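You operate a simulated robot arm through the tools that you are given. There is no shell and no other tool. Be economical: measure what you need, move in short steps, check, and stop when the job is done.

Carry out the task below with a simulated robot arm. There is one attempt and no reset: what you move stays moved.

## Task
Put the blue make-up pad on the card of hair clips.

Only the result counts: the job must be done as asked and must still hold three seconds after the hand-in. Knocking over, shifting, dropping, spilling or breaking anything else fails it.

## Robot
A 7-joint arm with a two-finger parallel gripper, fixed in place. Base frame: the origin is at the foot of the arm, x ahead of it, y to its left, z up; the work surface is at about z = 760. Lengths are in mm, angles in degrees, forces in N, time in s.
With the tool pointing down near the work surface it reaches from about 200 to 680 mm from the base axis. Its first joint turns from -66.0 to 66.0 degrees. Payload 2.4 kg.
The tool frame sits at the grasp point between the pads (the TCP): z along the fingers, y along the line on which they close. The tips reach 30 mm beyond it. Largest opening 94 mm; finger width 28, thickness 10; the body of the gripper, 50 by 96 mm, starts 55 mm behind the TCP.
Orientation is that of the tool frame in the base frame, as a unit quaternion [x, y, z, w]. With the fingers straight down and closing along the base's y, the tool's x points along the base's -x, its y along +y and its z along -z.

## Interface
- The arm moves only by the tool servo_tool. Its argument "motion" is a list of rows, each an object (a shift or turn left out is 0, a gripper value left out holds the last) with "linear": the shift along the tool's x, y, z in mm, a list of three; "spin": the turn about the tool's z in degrees; "jaw": the gripper command, from -1 (shut) to 1 (fully open), values between in proportion. In form: [{"linear": [dx, dy, dz], "spin": spin, "jaw": jaw}, ...]. A call has 1 to 10 rows; each row shifts and turns the commanded pose from where the row before left it, along the tool's axes as they then stand. A row lasts 0.2 s, in which the tool goes at most 50 mm and 8.6 degrees; a call with a longer step from one row to the next is refused whole, and so is a gripper value outside its range. A pose out of reach is approached as far as the arm can. The call stops where the force on the tool passes 40 N (or 10 N more than at its start, if that is more) or the arm is blocked; 0.2 s more then pass. The fingers move at their own pace (about 153 mm/s each) and stop on an object; they squeeze with about 44 N. The grip force told is the motor's: it shows also when the fingers shut on nothing. Time passes only in rows, and 0.2 s behind the last, so rows that do not move let the fingers close. It gives the time, the measured TCP pose, the force on the tool (base axes), the opening and the grip force at its end, in the units of the frame above (readings bear some noise), and new pictures: "pictures" is both (left out), scene, wrist or none.
- Cameras (640 x 400 px; columns grow to the right, rows downward): "scene" is fixed at [40.3, 472.2, 1443.4]; the picture's right is [-0.76, -0.65, 0.00], its down [-0.37, 0.43, -0.83] and it looks along [0.54, -0.63, -0.56] (base axes); focal length 335 px, centre (320, 200). "wrist" rides on the gripper at [76, 14, -102] in the tool frame; the picture's right is [-0.18, 0.98, 0.00], its down [-0.75, -0.14, -0.64] and it looks along [-0.63, -0.12, 0.77] (tool axes); focal length 243 px, centre (320, 200).
- pixel_to_xyz(camera, pixels): there is no depth. For up to 12 entries [column, row, z] of the newest picture of that camera ("zoom" is the newest enlarged one), the place [x, y] in the base frame at which the ray of that pixel passes the height z, good to about 3 mm. No time passes.
- enlarge(camera, box): a new picture of the part [left, top, right, bottom] of that camera's present view, enlarged. No time passes.
- close_job(): hands the job in; it is judged then, once.

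Work in short steps. Measure before you move; look again where a grasp or a placing could have gone wrong, and mend it. You have 60 turns and 200 pictures in all, those below and enlarged ones among them. Open the gripper and draw the arm clear of the work before you hand the job in, unless the task says otherwise; then end with one line.

The tools are called after ">>>" as name(argument=value, ...) on one line, values as JSON. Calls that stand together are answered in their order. servo_tool: Moves the arm, as the interface text tells. Its arguments: {"type":"object","properties":{"motion":{"type":"array"},"pictures":{"type":"string","enum":["both","scene","wrist","none"]}},"required":["motion"]} The other tools are called the same way: pixel_to_xyz (camera, pixels) gives the place at which the rays of pixels pass given heights; enlarge (camera, box) takes an enlarged picture of a part of a camera's view; close_job () hands the job in.

At the start:

```text
time_s: 0.0
ee_pos: [445.7, -21.5, 1049.7]
tcp_rot: [0.0, 1.0, 0.0, 0.0]
wrist_force: [0.0, 0.5, -1.0]
width: 93.9
grasp_force: 0.1
```

scene: 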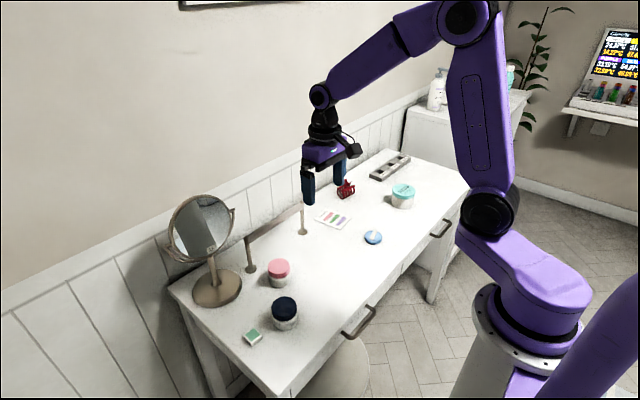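
wrist: 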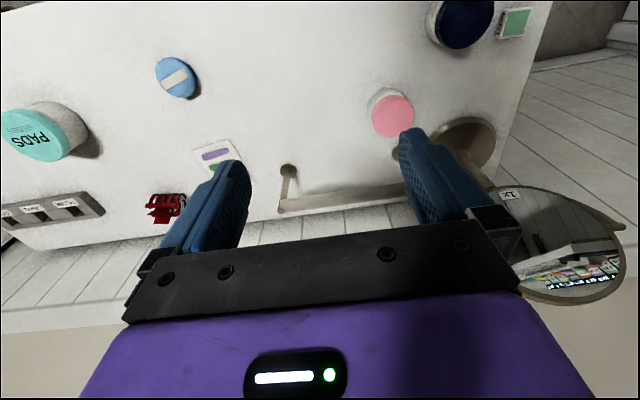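

The blue pad shows at scene (373,237), and the hair-clip card at (333,218). I'll enlarge both and measure them.

>>> enlarge(camera="scene", box=[280, 160, 440, 260])

>>> pixel_to_xyz(camera="scene", pixels=[[373, 237, 765], [373, 237, 775], [333, 218, 760], [345, 190, 765], [402, 196, 780]])

>>> enlarge(camera="wrist", box=[120, 40, 280, 240])

```text
4.00 times, centred on (360, 210) of scene
```

zoom: 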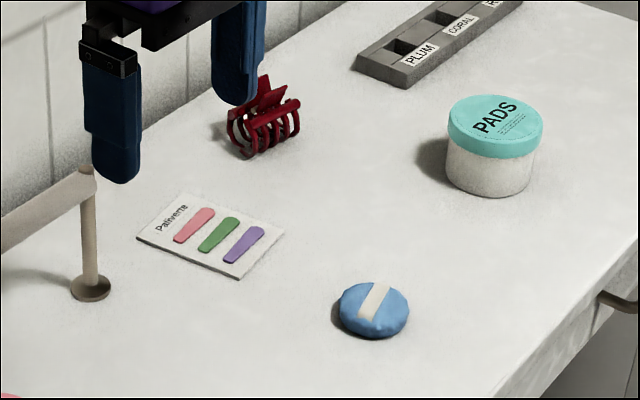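

```text
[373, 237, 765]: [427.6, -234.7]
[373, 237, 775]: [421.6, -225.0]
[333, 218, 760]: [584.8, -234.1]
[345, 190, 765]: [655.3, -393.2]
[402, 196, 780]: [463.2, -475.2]
```

```text
2.00 times, centred on (200, 140) of wrist
```

zoom: 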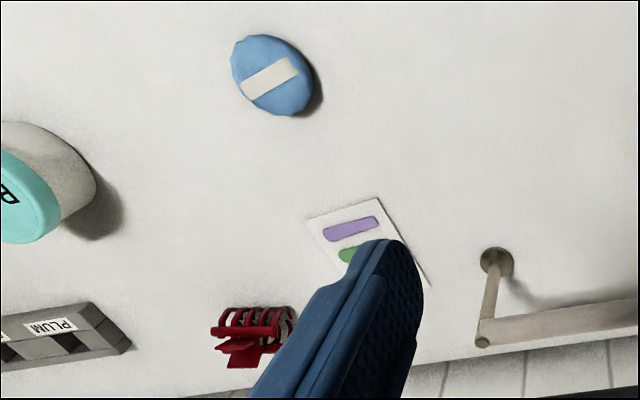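

I'll measure the pad's outline and the card's corners from scene pixels read off the zoom.

>>> pixel_to_xyz(camera="scene", pixels=[[364.75, 237.5, 768], [382.25, 238, 768], [373.5, 244.5, 760], [373.5, 230.5, 775], [325, 208.25, 760], [314.25, 219.5, 760], [340, 229.5, 760], [351, 218.25, 760], [369.5, 238.5, 778], [376, 231, 778]])

>>> pixel_to_xyz(camera="wrist", pixels=[[177, 77, 768], [156, 67, 768], [197, 87, 768], [168, 59, 768], [184, 97, 768], [194, 150, 760], [229, 139, 760]])

```text
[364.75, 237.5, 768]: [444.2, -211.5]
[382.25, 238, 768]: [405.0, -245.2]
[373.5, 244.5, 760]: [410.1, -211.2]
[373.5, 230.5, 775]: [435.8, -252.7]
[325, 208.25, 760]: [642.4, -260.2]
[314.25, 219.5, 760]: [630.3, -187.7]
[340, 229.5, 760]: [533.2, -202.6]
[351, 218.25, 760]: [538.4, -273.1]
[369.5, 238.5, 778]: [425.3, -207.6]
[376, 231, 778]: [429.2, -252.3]
```

```text
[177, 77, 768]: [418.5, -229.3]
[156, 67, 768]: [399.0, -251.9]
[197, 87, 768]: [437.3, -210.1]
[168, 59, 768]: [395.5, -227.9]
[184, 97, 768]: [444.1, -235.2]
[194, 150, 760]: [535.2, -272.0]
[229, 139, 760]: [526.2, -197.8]
```

The pad is centred near (422, -230) and about 50 mm across; the card's centre is near (585, -231). I move above the pad and look again.

>>> servo_tool(motion=[{"linear": [3.95, -34.75, 28], "jaw": 1}, {"linear": [3.95, -34.75, 28]}, {"linear": [3.95, -34.75, 28]}, {"linear": [3.95, -34.75, 28]}, {"linear": [3.95, -34.75, 28]}, {"linear": [3.95, -34.75, 28]}, {}])

```text
time_s: 1.6
ee_pos: [421.8, -231.5, 881.8]
tcp_rot: [-0.001, 1.0, 0.0, 0.0]
wrist_force: [-0.4, -0.3, -0.1]
width: 94.2
grasp_force: 0.1
```

scene: 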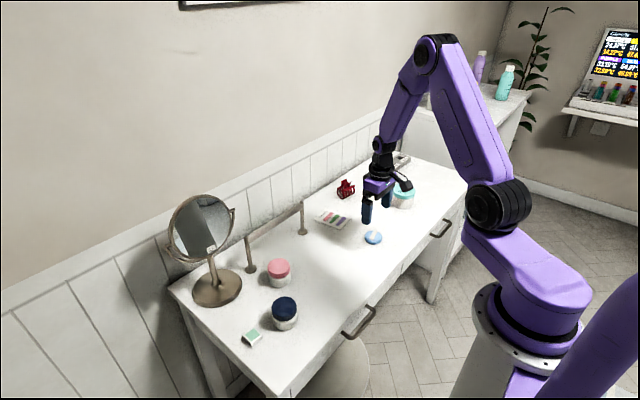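
wrist: 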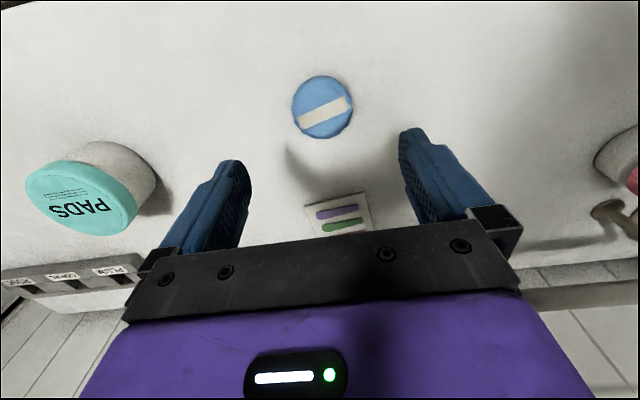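

The pad now shows in the wrist view at (323,106), spanning columns 292–354 and rows 75–138. I measure it again.

>>> pixel_to_xyz(camera="wrist", pixels=[[323, 106, 770], [292, 108, 768], [354, 104, 768], [320, 75, 765], [325, 138, 765], [297, 125, 760], [306, 206, 760], [368, 191, 760]])

>>> enlarge(camera="wrist", box=[240, 50, 400, 150])

```text
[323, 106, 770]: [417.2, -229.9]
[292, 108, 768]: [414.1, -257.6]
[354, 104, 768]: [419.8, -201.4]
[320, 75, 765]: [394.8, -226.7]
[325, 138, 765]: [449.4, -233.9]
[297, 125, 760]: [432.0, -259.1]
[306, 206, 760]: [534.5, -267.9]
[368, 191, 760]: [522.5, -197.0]
```

```text
4.00 times, centred on (320, 100) of wrist
```

zoom: 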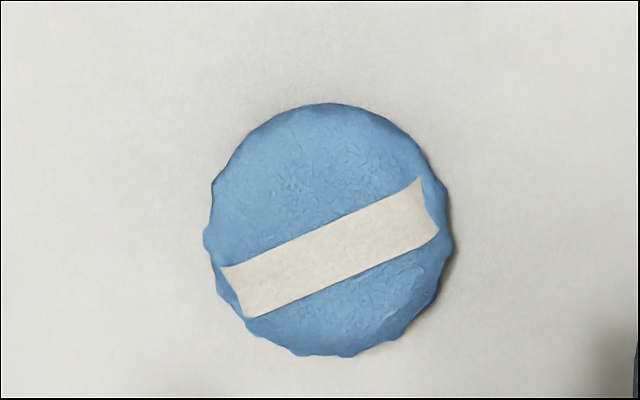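

The pad is centred under the tool at about (421, -230). I descend until the tips are just above the table (TCP about 794), without closing yet.

>>> servo_tool(motion=[{"linear": [0.5, 1.5, 30]}, {"linear": [0, 0, 30]}, {"linear": [0, 0, 18]}, {"linear": [0, 0, 9.5]}, {}])

```text
time_s: 2.8
ee_pos: [421.2, -231.3, 795.2]
tcp_rot: [-0.001, 1.0, 0.0, 0.0]
wrist_force: [0.2, -0.6, 0.5]
width: 94.0
grasp_force: 0.2
```

scene: 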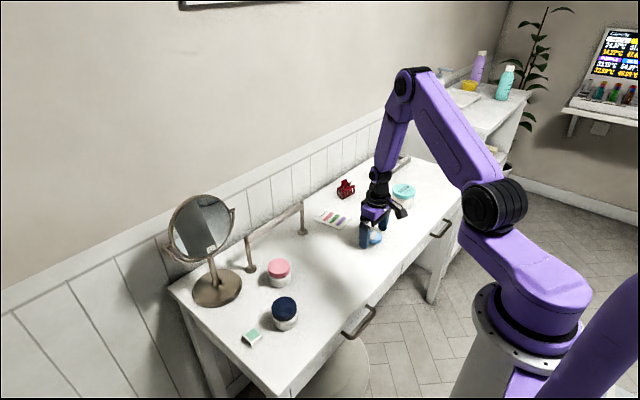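
wrist: 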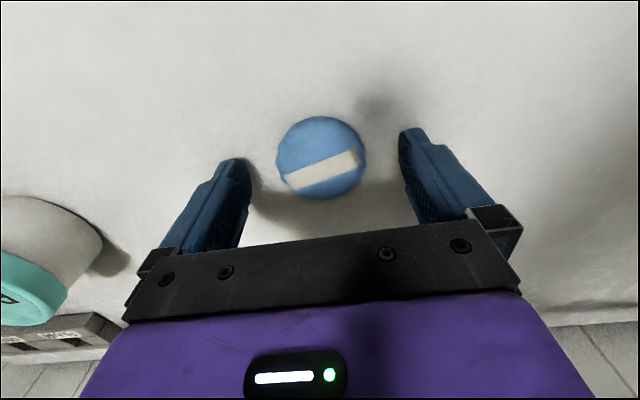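

The pad sits between the tips at (321,158). I check its centre once more before closing.

>>> pixel_to_xyz(camera="wrist", pixels=[[321, 157, 770], [276, 160, 768], [366, 158, 768], [318, 116, 766], [322, 199, 766]])

```text
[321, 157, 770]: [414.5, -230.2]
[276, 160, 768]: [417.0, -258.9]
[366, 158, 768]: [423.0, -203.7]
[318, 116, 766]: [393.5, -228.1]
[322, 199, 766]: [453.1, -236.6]
```

The pad's centre is near (420, -231), so it is well centred. I close the gripper on it.

>>> servo_tool(motion=[{"jaw": -1}, {"jaw": -1}, {"jaw": -1}])

```text
time_s: 3.6
ee_pos: [421.0, -230.8, 795.7]
tcp_rot: [0.0, 1.0, 0.0, 0.0]
wrist_force: [0.6, 0.0, 0.0]
width: 44.6
grasp_force: 43.9
```

scene: 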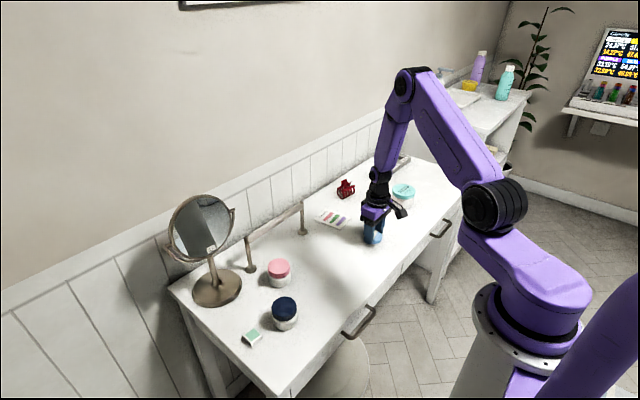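
wrist: 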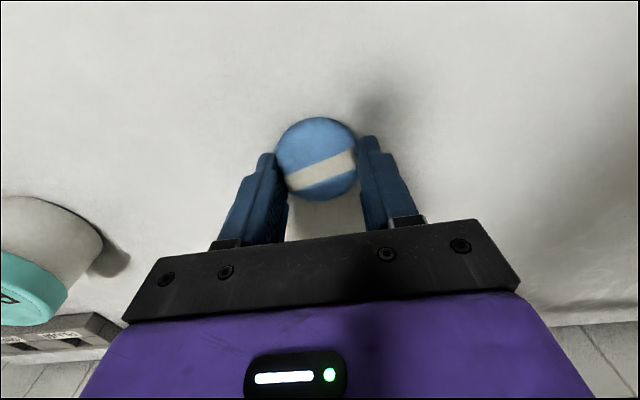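

The pad is held at 44.6 mm with 44 N. I lift it gently and look.

>>> servo_tool(motion=[{"linear": [0, 0, -10]}, {"linear": [0, 0, -25]}, {"linear": [0, 0, -25]}, {}])

>>> enlarge(camera="scene", box=[290, 170, 450, 270])

```text
time_s: 4.6
ee_pos: [423.5, -232.6, 855.7]
tcp_rot: [0.001, 1.0, 0.0, 0.0]
wrist_force: [0.4, -0.3, -0.1]
width: 45.1
grasp_force: 43.8
```

scene: 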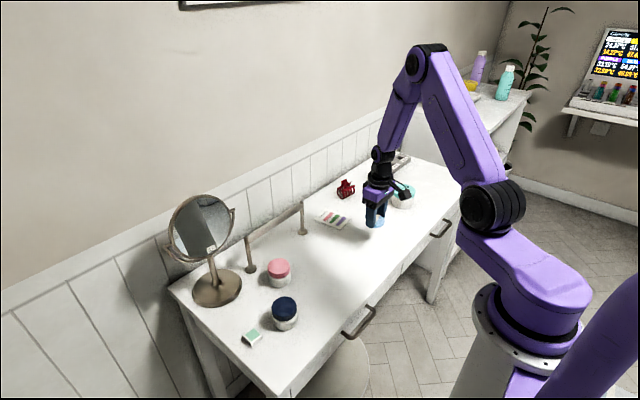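
wrist: 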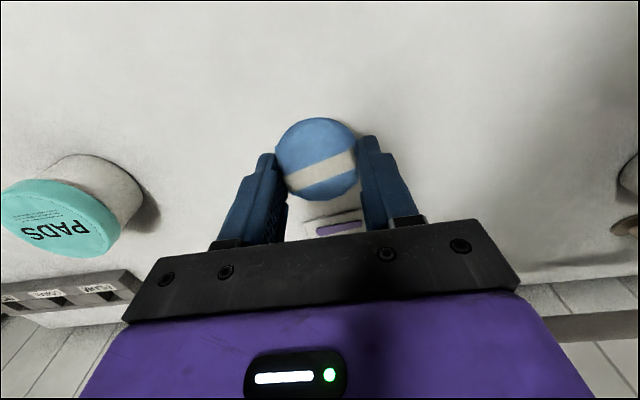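

```text
4.00 times, centred on (370, 220) of scene
```

zoom: 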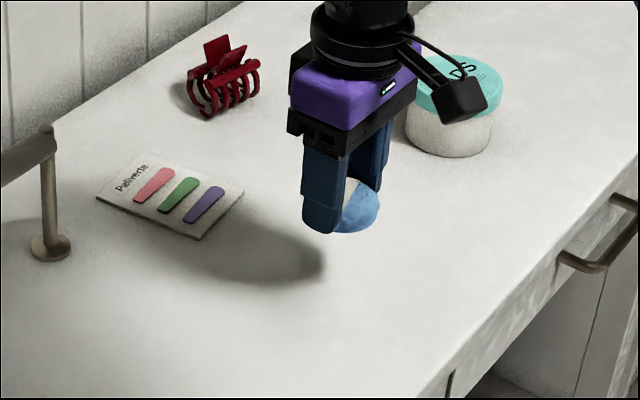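

The pad is held fast. I measure the post of the stand, at scene (302,232), and its bar end near the card before moving over.

>>> pixel_to_xyz(camera="scene", pixels=[[302.5, 231.5, 760], [308, 232, 760], [302.5, 202, 840], [302.5, 202, 820], [336, 195, 760], [353, 196, 760]])

>>> servo_tool(motion=[{"linear": [-40, 0.5, -5]}, {"linear": [-40, 0.5, 0]}, {"linear": [-40, 0.5, 0]}, {"linear": [-40, 0.5, 0]}, {}])

>>> enlarge(camera="scene", box=[270, 150, 430, 250])

```text
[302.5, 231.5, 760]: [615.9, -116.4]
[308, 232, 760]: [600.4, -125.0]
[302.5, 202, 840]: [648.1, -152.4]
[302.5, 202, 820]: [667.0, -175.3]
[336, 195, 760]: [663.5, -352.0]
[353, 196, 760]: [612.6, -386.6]
```

```text
time_s: 5.8
ee_pos: [582.9, -230.2, 858.5]
tcp_rot: [0.0, 1.0, 0.0, 0.0]
wrist_force: [-1.1, 0.3, 0.7]
width: 44.8
grasp_force: 44.2
```

scene: 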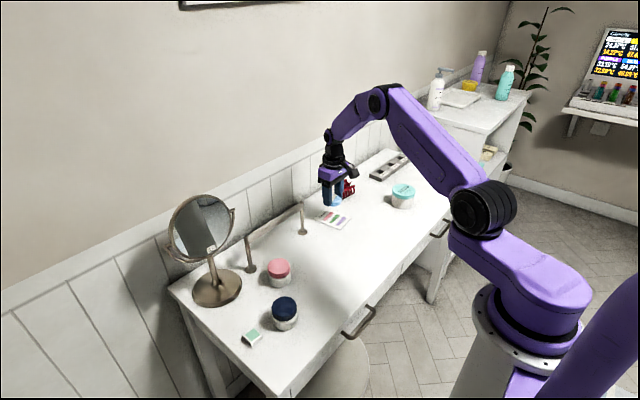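
wrist: 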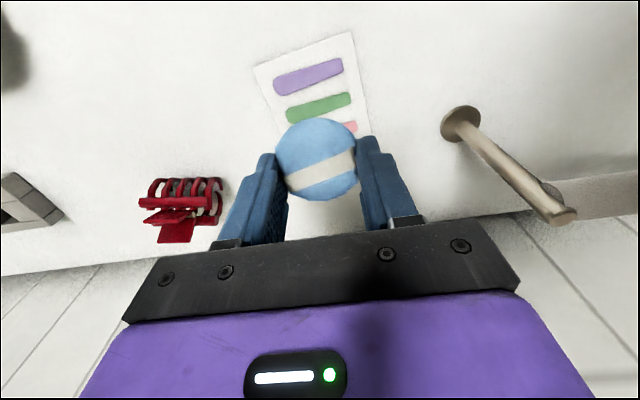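

```text
4.00 times, centred on (350, 200) of scene
```

zoom: 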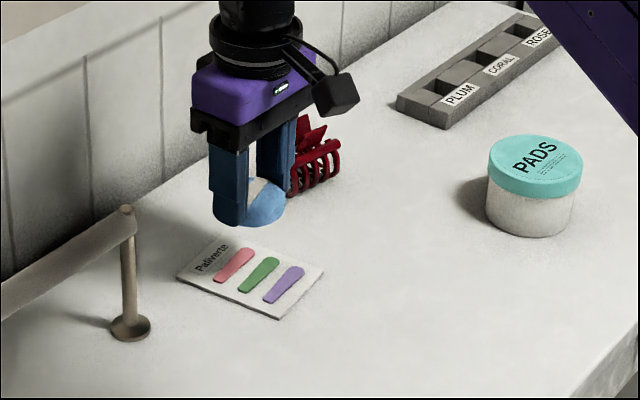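

I re-measure the card from the new wrist view: its near corners are at (254,67) and (352,31), the right edge near (371,141).

>>> pixel_to_xyz(camera="wrist", pixels=[[254, 67, 760], [352, 31, 760], [371, 141, 760], [319, 108, 762], [308, 77, 762], [350, 127, 762]])

>>> pixel_to_xyz(camera="scene", pixels=[[314.25, 219, 760], [340, 229.5, 760], [351, 217.5, 760], [334.5, 218.75, 762]])

```text
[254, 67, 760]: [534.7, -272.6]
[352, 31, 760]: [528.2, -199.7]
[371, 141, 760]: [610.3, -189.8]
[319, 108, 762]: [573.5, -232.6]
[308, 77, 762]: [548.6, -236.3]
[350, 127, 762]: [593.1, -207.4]
```

```text
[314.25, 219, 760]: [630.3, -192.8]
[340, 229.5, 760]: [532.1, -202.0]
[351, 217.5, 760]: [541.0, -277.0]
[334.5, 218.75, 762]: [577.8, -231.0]
```

The card's centre is about (583, -231), right below the tool. I lower to roughly 5 mm above the expected contact.

>>> servo_tool(motion=[{"linear": [0, 0.5, 25]}, {"linear": [0, 0, 18]}, {"linear": [0, 0, 8]}, {}])

>>> enlarge(camera="scene", box=[290, 180, 386, 240])

```text
time_s: 6.8
ee_pos: [581.3, -228.7, 809.5]
tcp_rot: [-0.001, 1.0, 0.0, -0.001]
wrist_force: [0.7, 0.8, -0.3]
width: 44.8
grasp_force: 44.2
```

scene: 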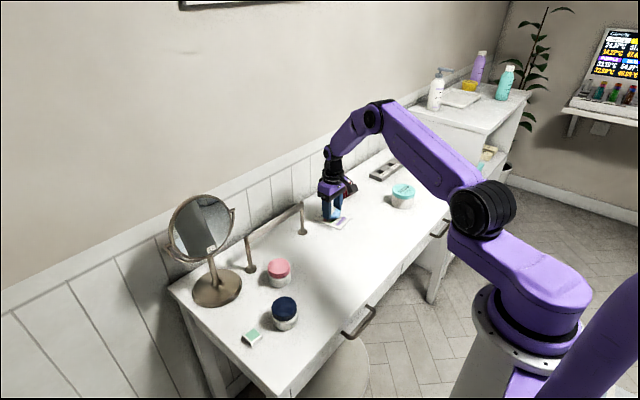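
wrist: 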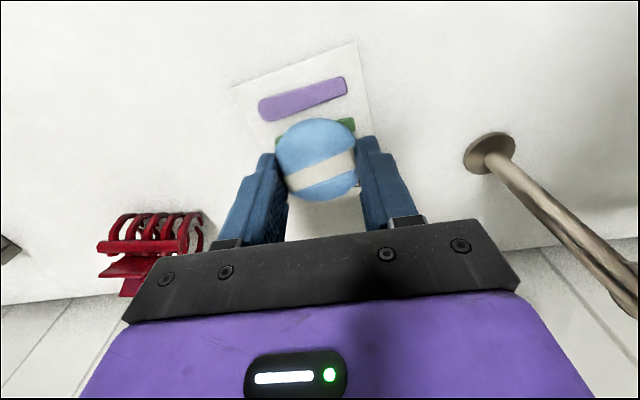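

```text
6.67 times, centred on (338, 210) of scene
```

zoom: 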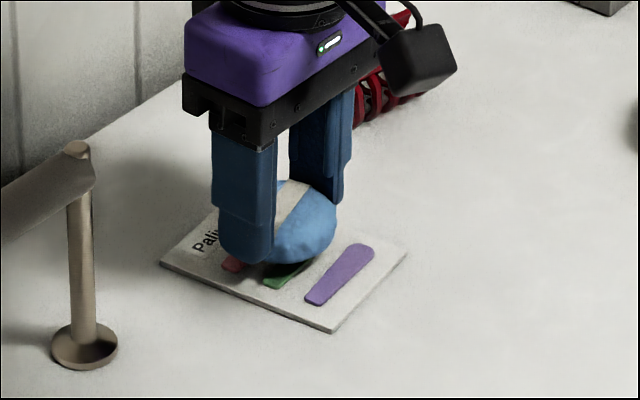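

The pad is over the green clip at the card's middle, a little above it. I go down in small steps, watching the force.

>>> servo_tool(motion=[{"linear": [0, 0, 2]}, {"linear": [0, 0, 2]}, {"linear": [0, 0, 2]}, {}], pictures="none")

>>> enlarge(camera="scene", box=[290, 180, 386, 240])

```text
time_s: 7.8
ee_pos: [581.8, -228.1, 802.1]
tcp_rot: [-0.001, 1.0, -0.001, 0.0]
wrist_force: [0.1, -0.9, 0.1]
width: 44.8
grasp_force: 44.0
```

```text
6.67 times, centred on (338, 210) of scene
```

zoom: 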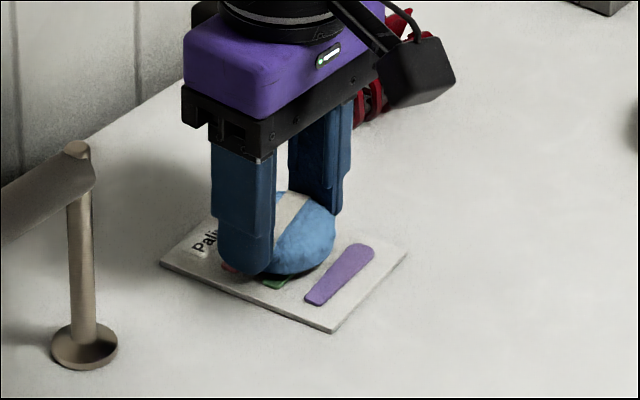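

No contact force yet at TCP 802, so I creep down 2 mm more.

>>> servo_tool(motion=[{"linear": [0, 0, 1]}, {"linear": [0, 0, 1]}, {}], pictures="none")

>>> enlarge(camera="scene", box=[306, 195, 370, 235])

```text
time_s: 8.6
ee_pos: [582.7, -226.9, 801.3]
tcp_rot: [0.0, 1.0, 0.0, 0.0]
wrist_force: [0.7, 0.3, -0.7]
width: 44.5
grasp_force: 44.0
```

```text
10.00 times, centred on (338, 215) of scene
```

zoom: 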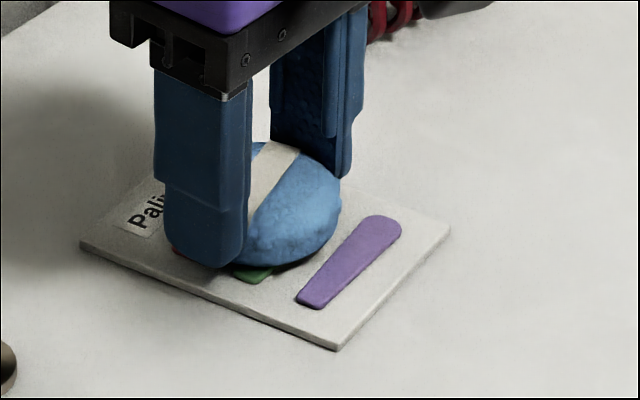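

Still no clear contact; the gap looks very small. I creep one more millimetre or two.

>>> servo_tool(motion=[{"linear": [0, 0, 0.8]}, {"linear": [0, 0, 0.7]}, {}], pictures="none")

>>> enlarge(camera="scene", box=[306, 195, 370, 235])

```text
time_s: 9.4
ee_pos: [582.9, -227.3, 801.8]
tcp_rot: [0.0, 1.0, 0.0, 0.001]
wrist_force: [0.0, -0.5, 4.2]
width: 44.7
grasp_force: 43.8
```

```text
10.00 times, centred on (338, 215) of scene
```

zoom: 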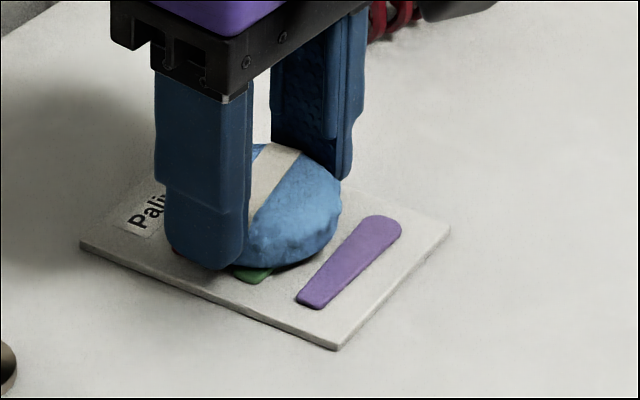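

A 4 N upward force shows the pad rests on the card. I open the fingers partly and let it settle.

>>> servo_tool(motion=[{"jaw": 0.1}, {"jaw": 0.3}, {"jaw": 0.6}, {}])

>>> enlarge(camera="scene", box=[306, 195, 370, 235])

```text
time_s: 10.4
ee_pos: [582.5, -227.0, 799.6]
tcp_rot: [0.0, 1.0, 0.0, 0.0]
wrist_force: [-0.1, 0.3, -0.4]
width: 75.2
grasp_force: 0.0
```

scene: 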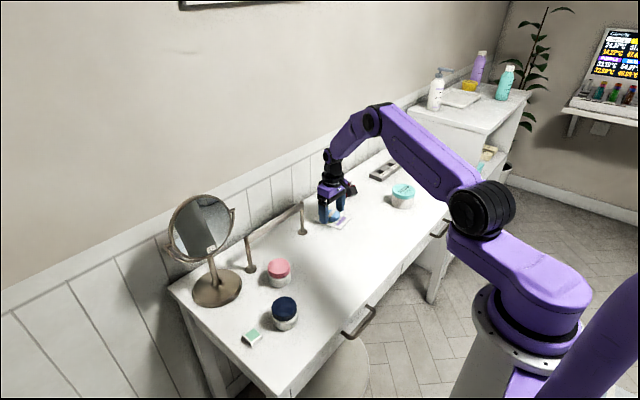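
wrist: 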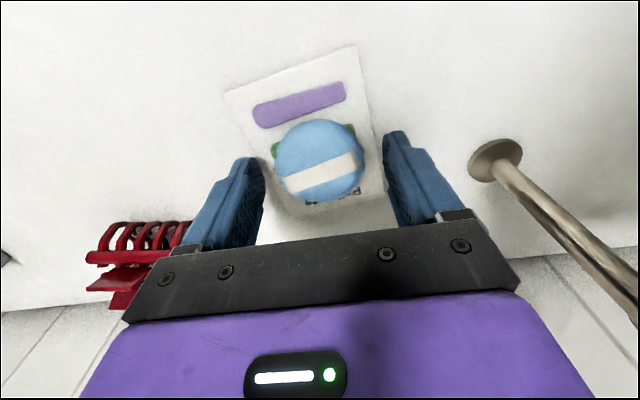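

```text
10.00 times, centred on (338, 215) of scene
```

zoom: 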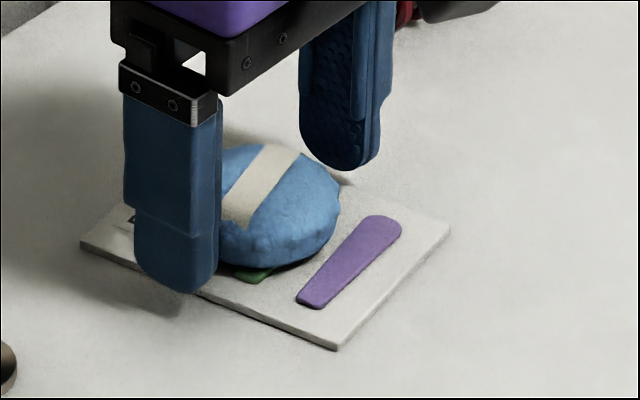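

The pad is released and resting within the card, with the fingers clear of it. I rise straight up, then draw back toward the base.

>>> servo_tool(motion=[{"linear": [0, 0, -15]}, {"linear": [0, 0, -30]}, {"linear": [0, 0, -40]}, {"linear": [0, 0, -40]}, {"linear": [0, 0, -40]}, {"linear": [40, 0, -20]}, {"linear": [40, 0, 0]}, {"linear": [40, 0, 0]}, {}])

>>> enlarge(camera="scene", box=[290, 170, 386, 240])

```text
time_s: 12.4
ee_pos: [462.1, -227.7, 985.9]
tcp_rot: [0.0, 1.0, 0.0, 0.0]
wrist_force: [0.7, -0.4, 0.1]
width: 74.9
grasp_force: 0.1
```

scene: 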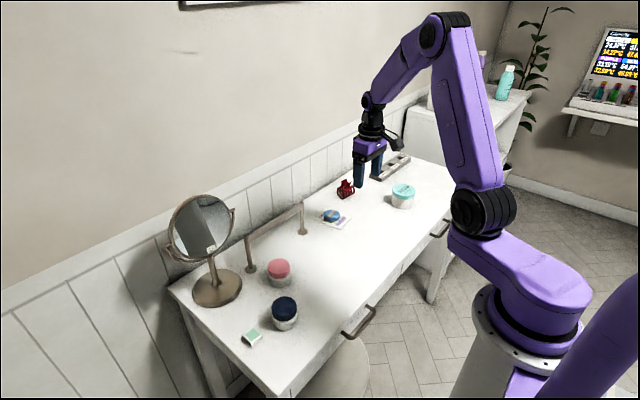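
wrist: 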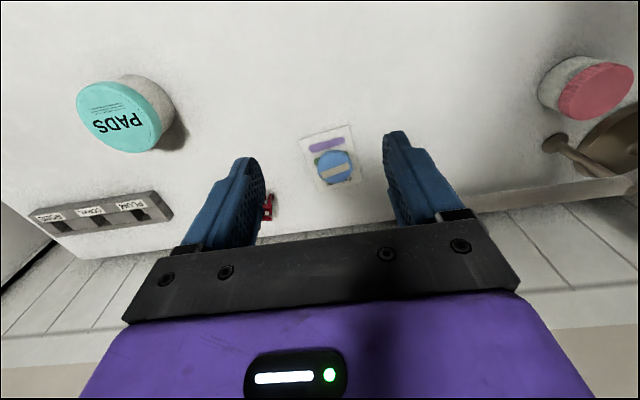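

```text
5.71 times, centred on (338, 205) of scene
```

zoom: 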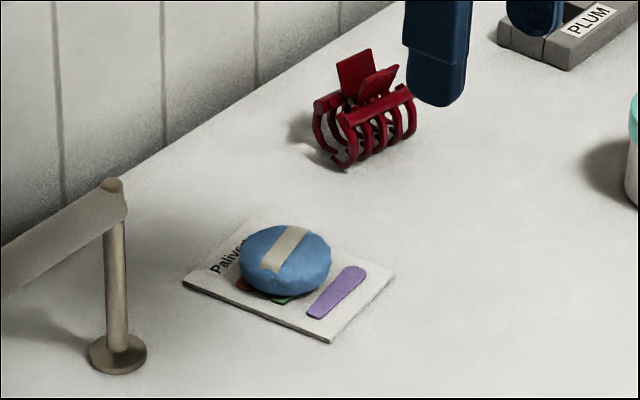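

The pad lies wholly on the card, nothing else has moved, and the arm is clear. I hand in.

>>> close_job()

```text
The job is handed in.
```

The blue make-up pad is lying fully on the card of hair clips. Nothing else was moved, and the gripper is open and clear of the work.
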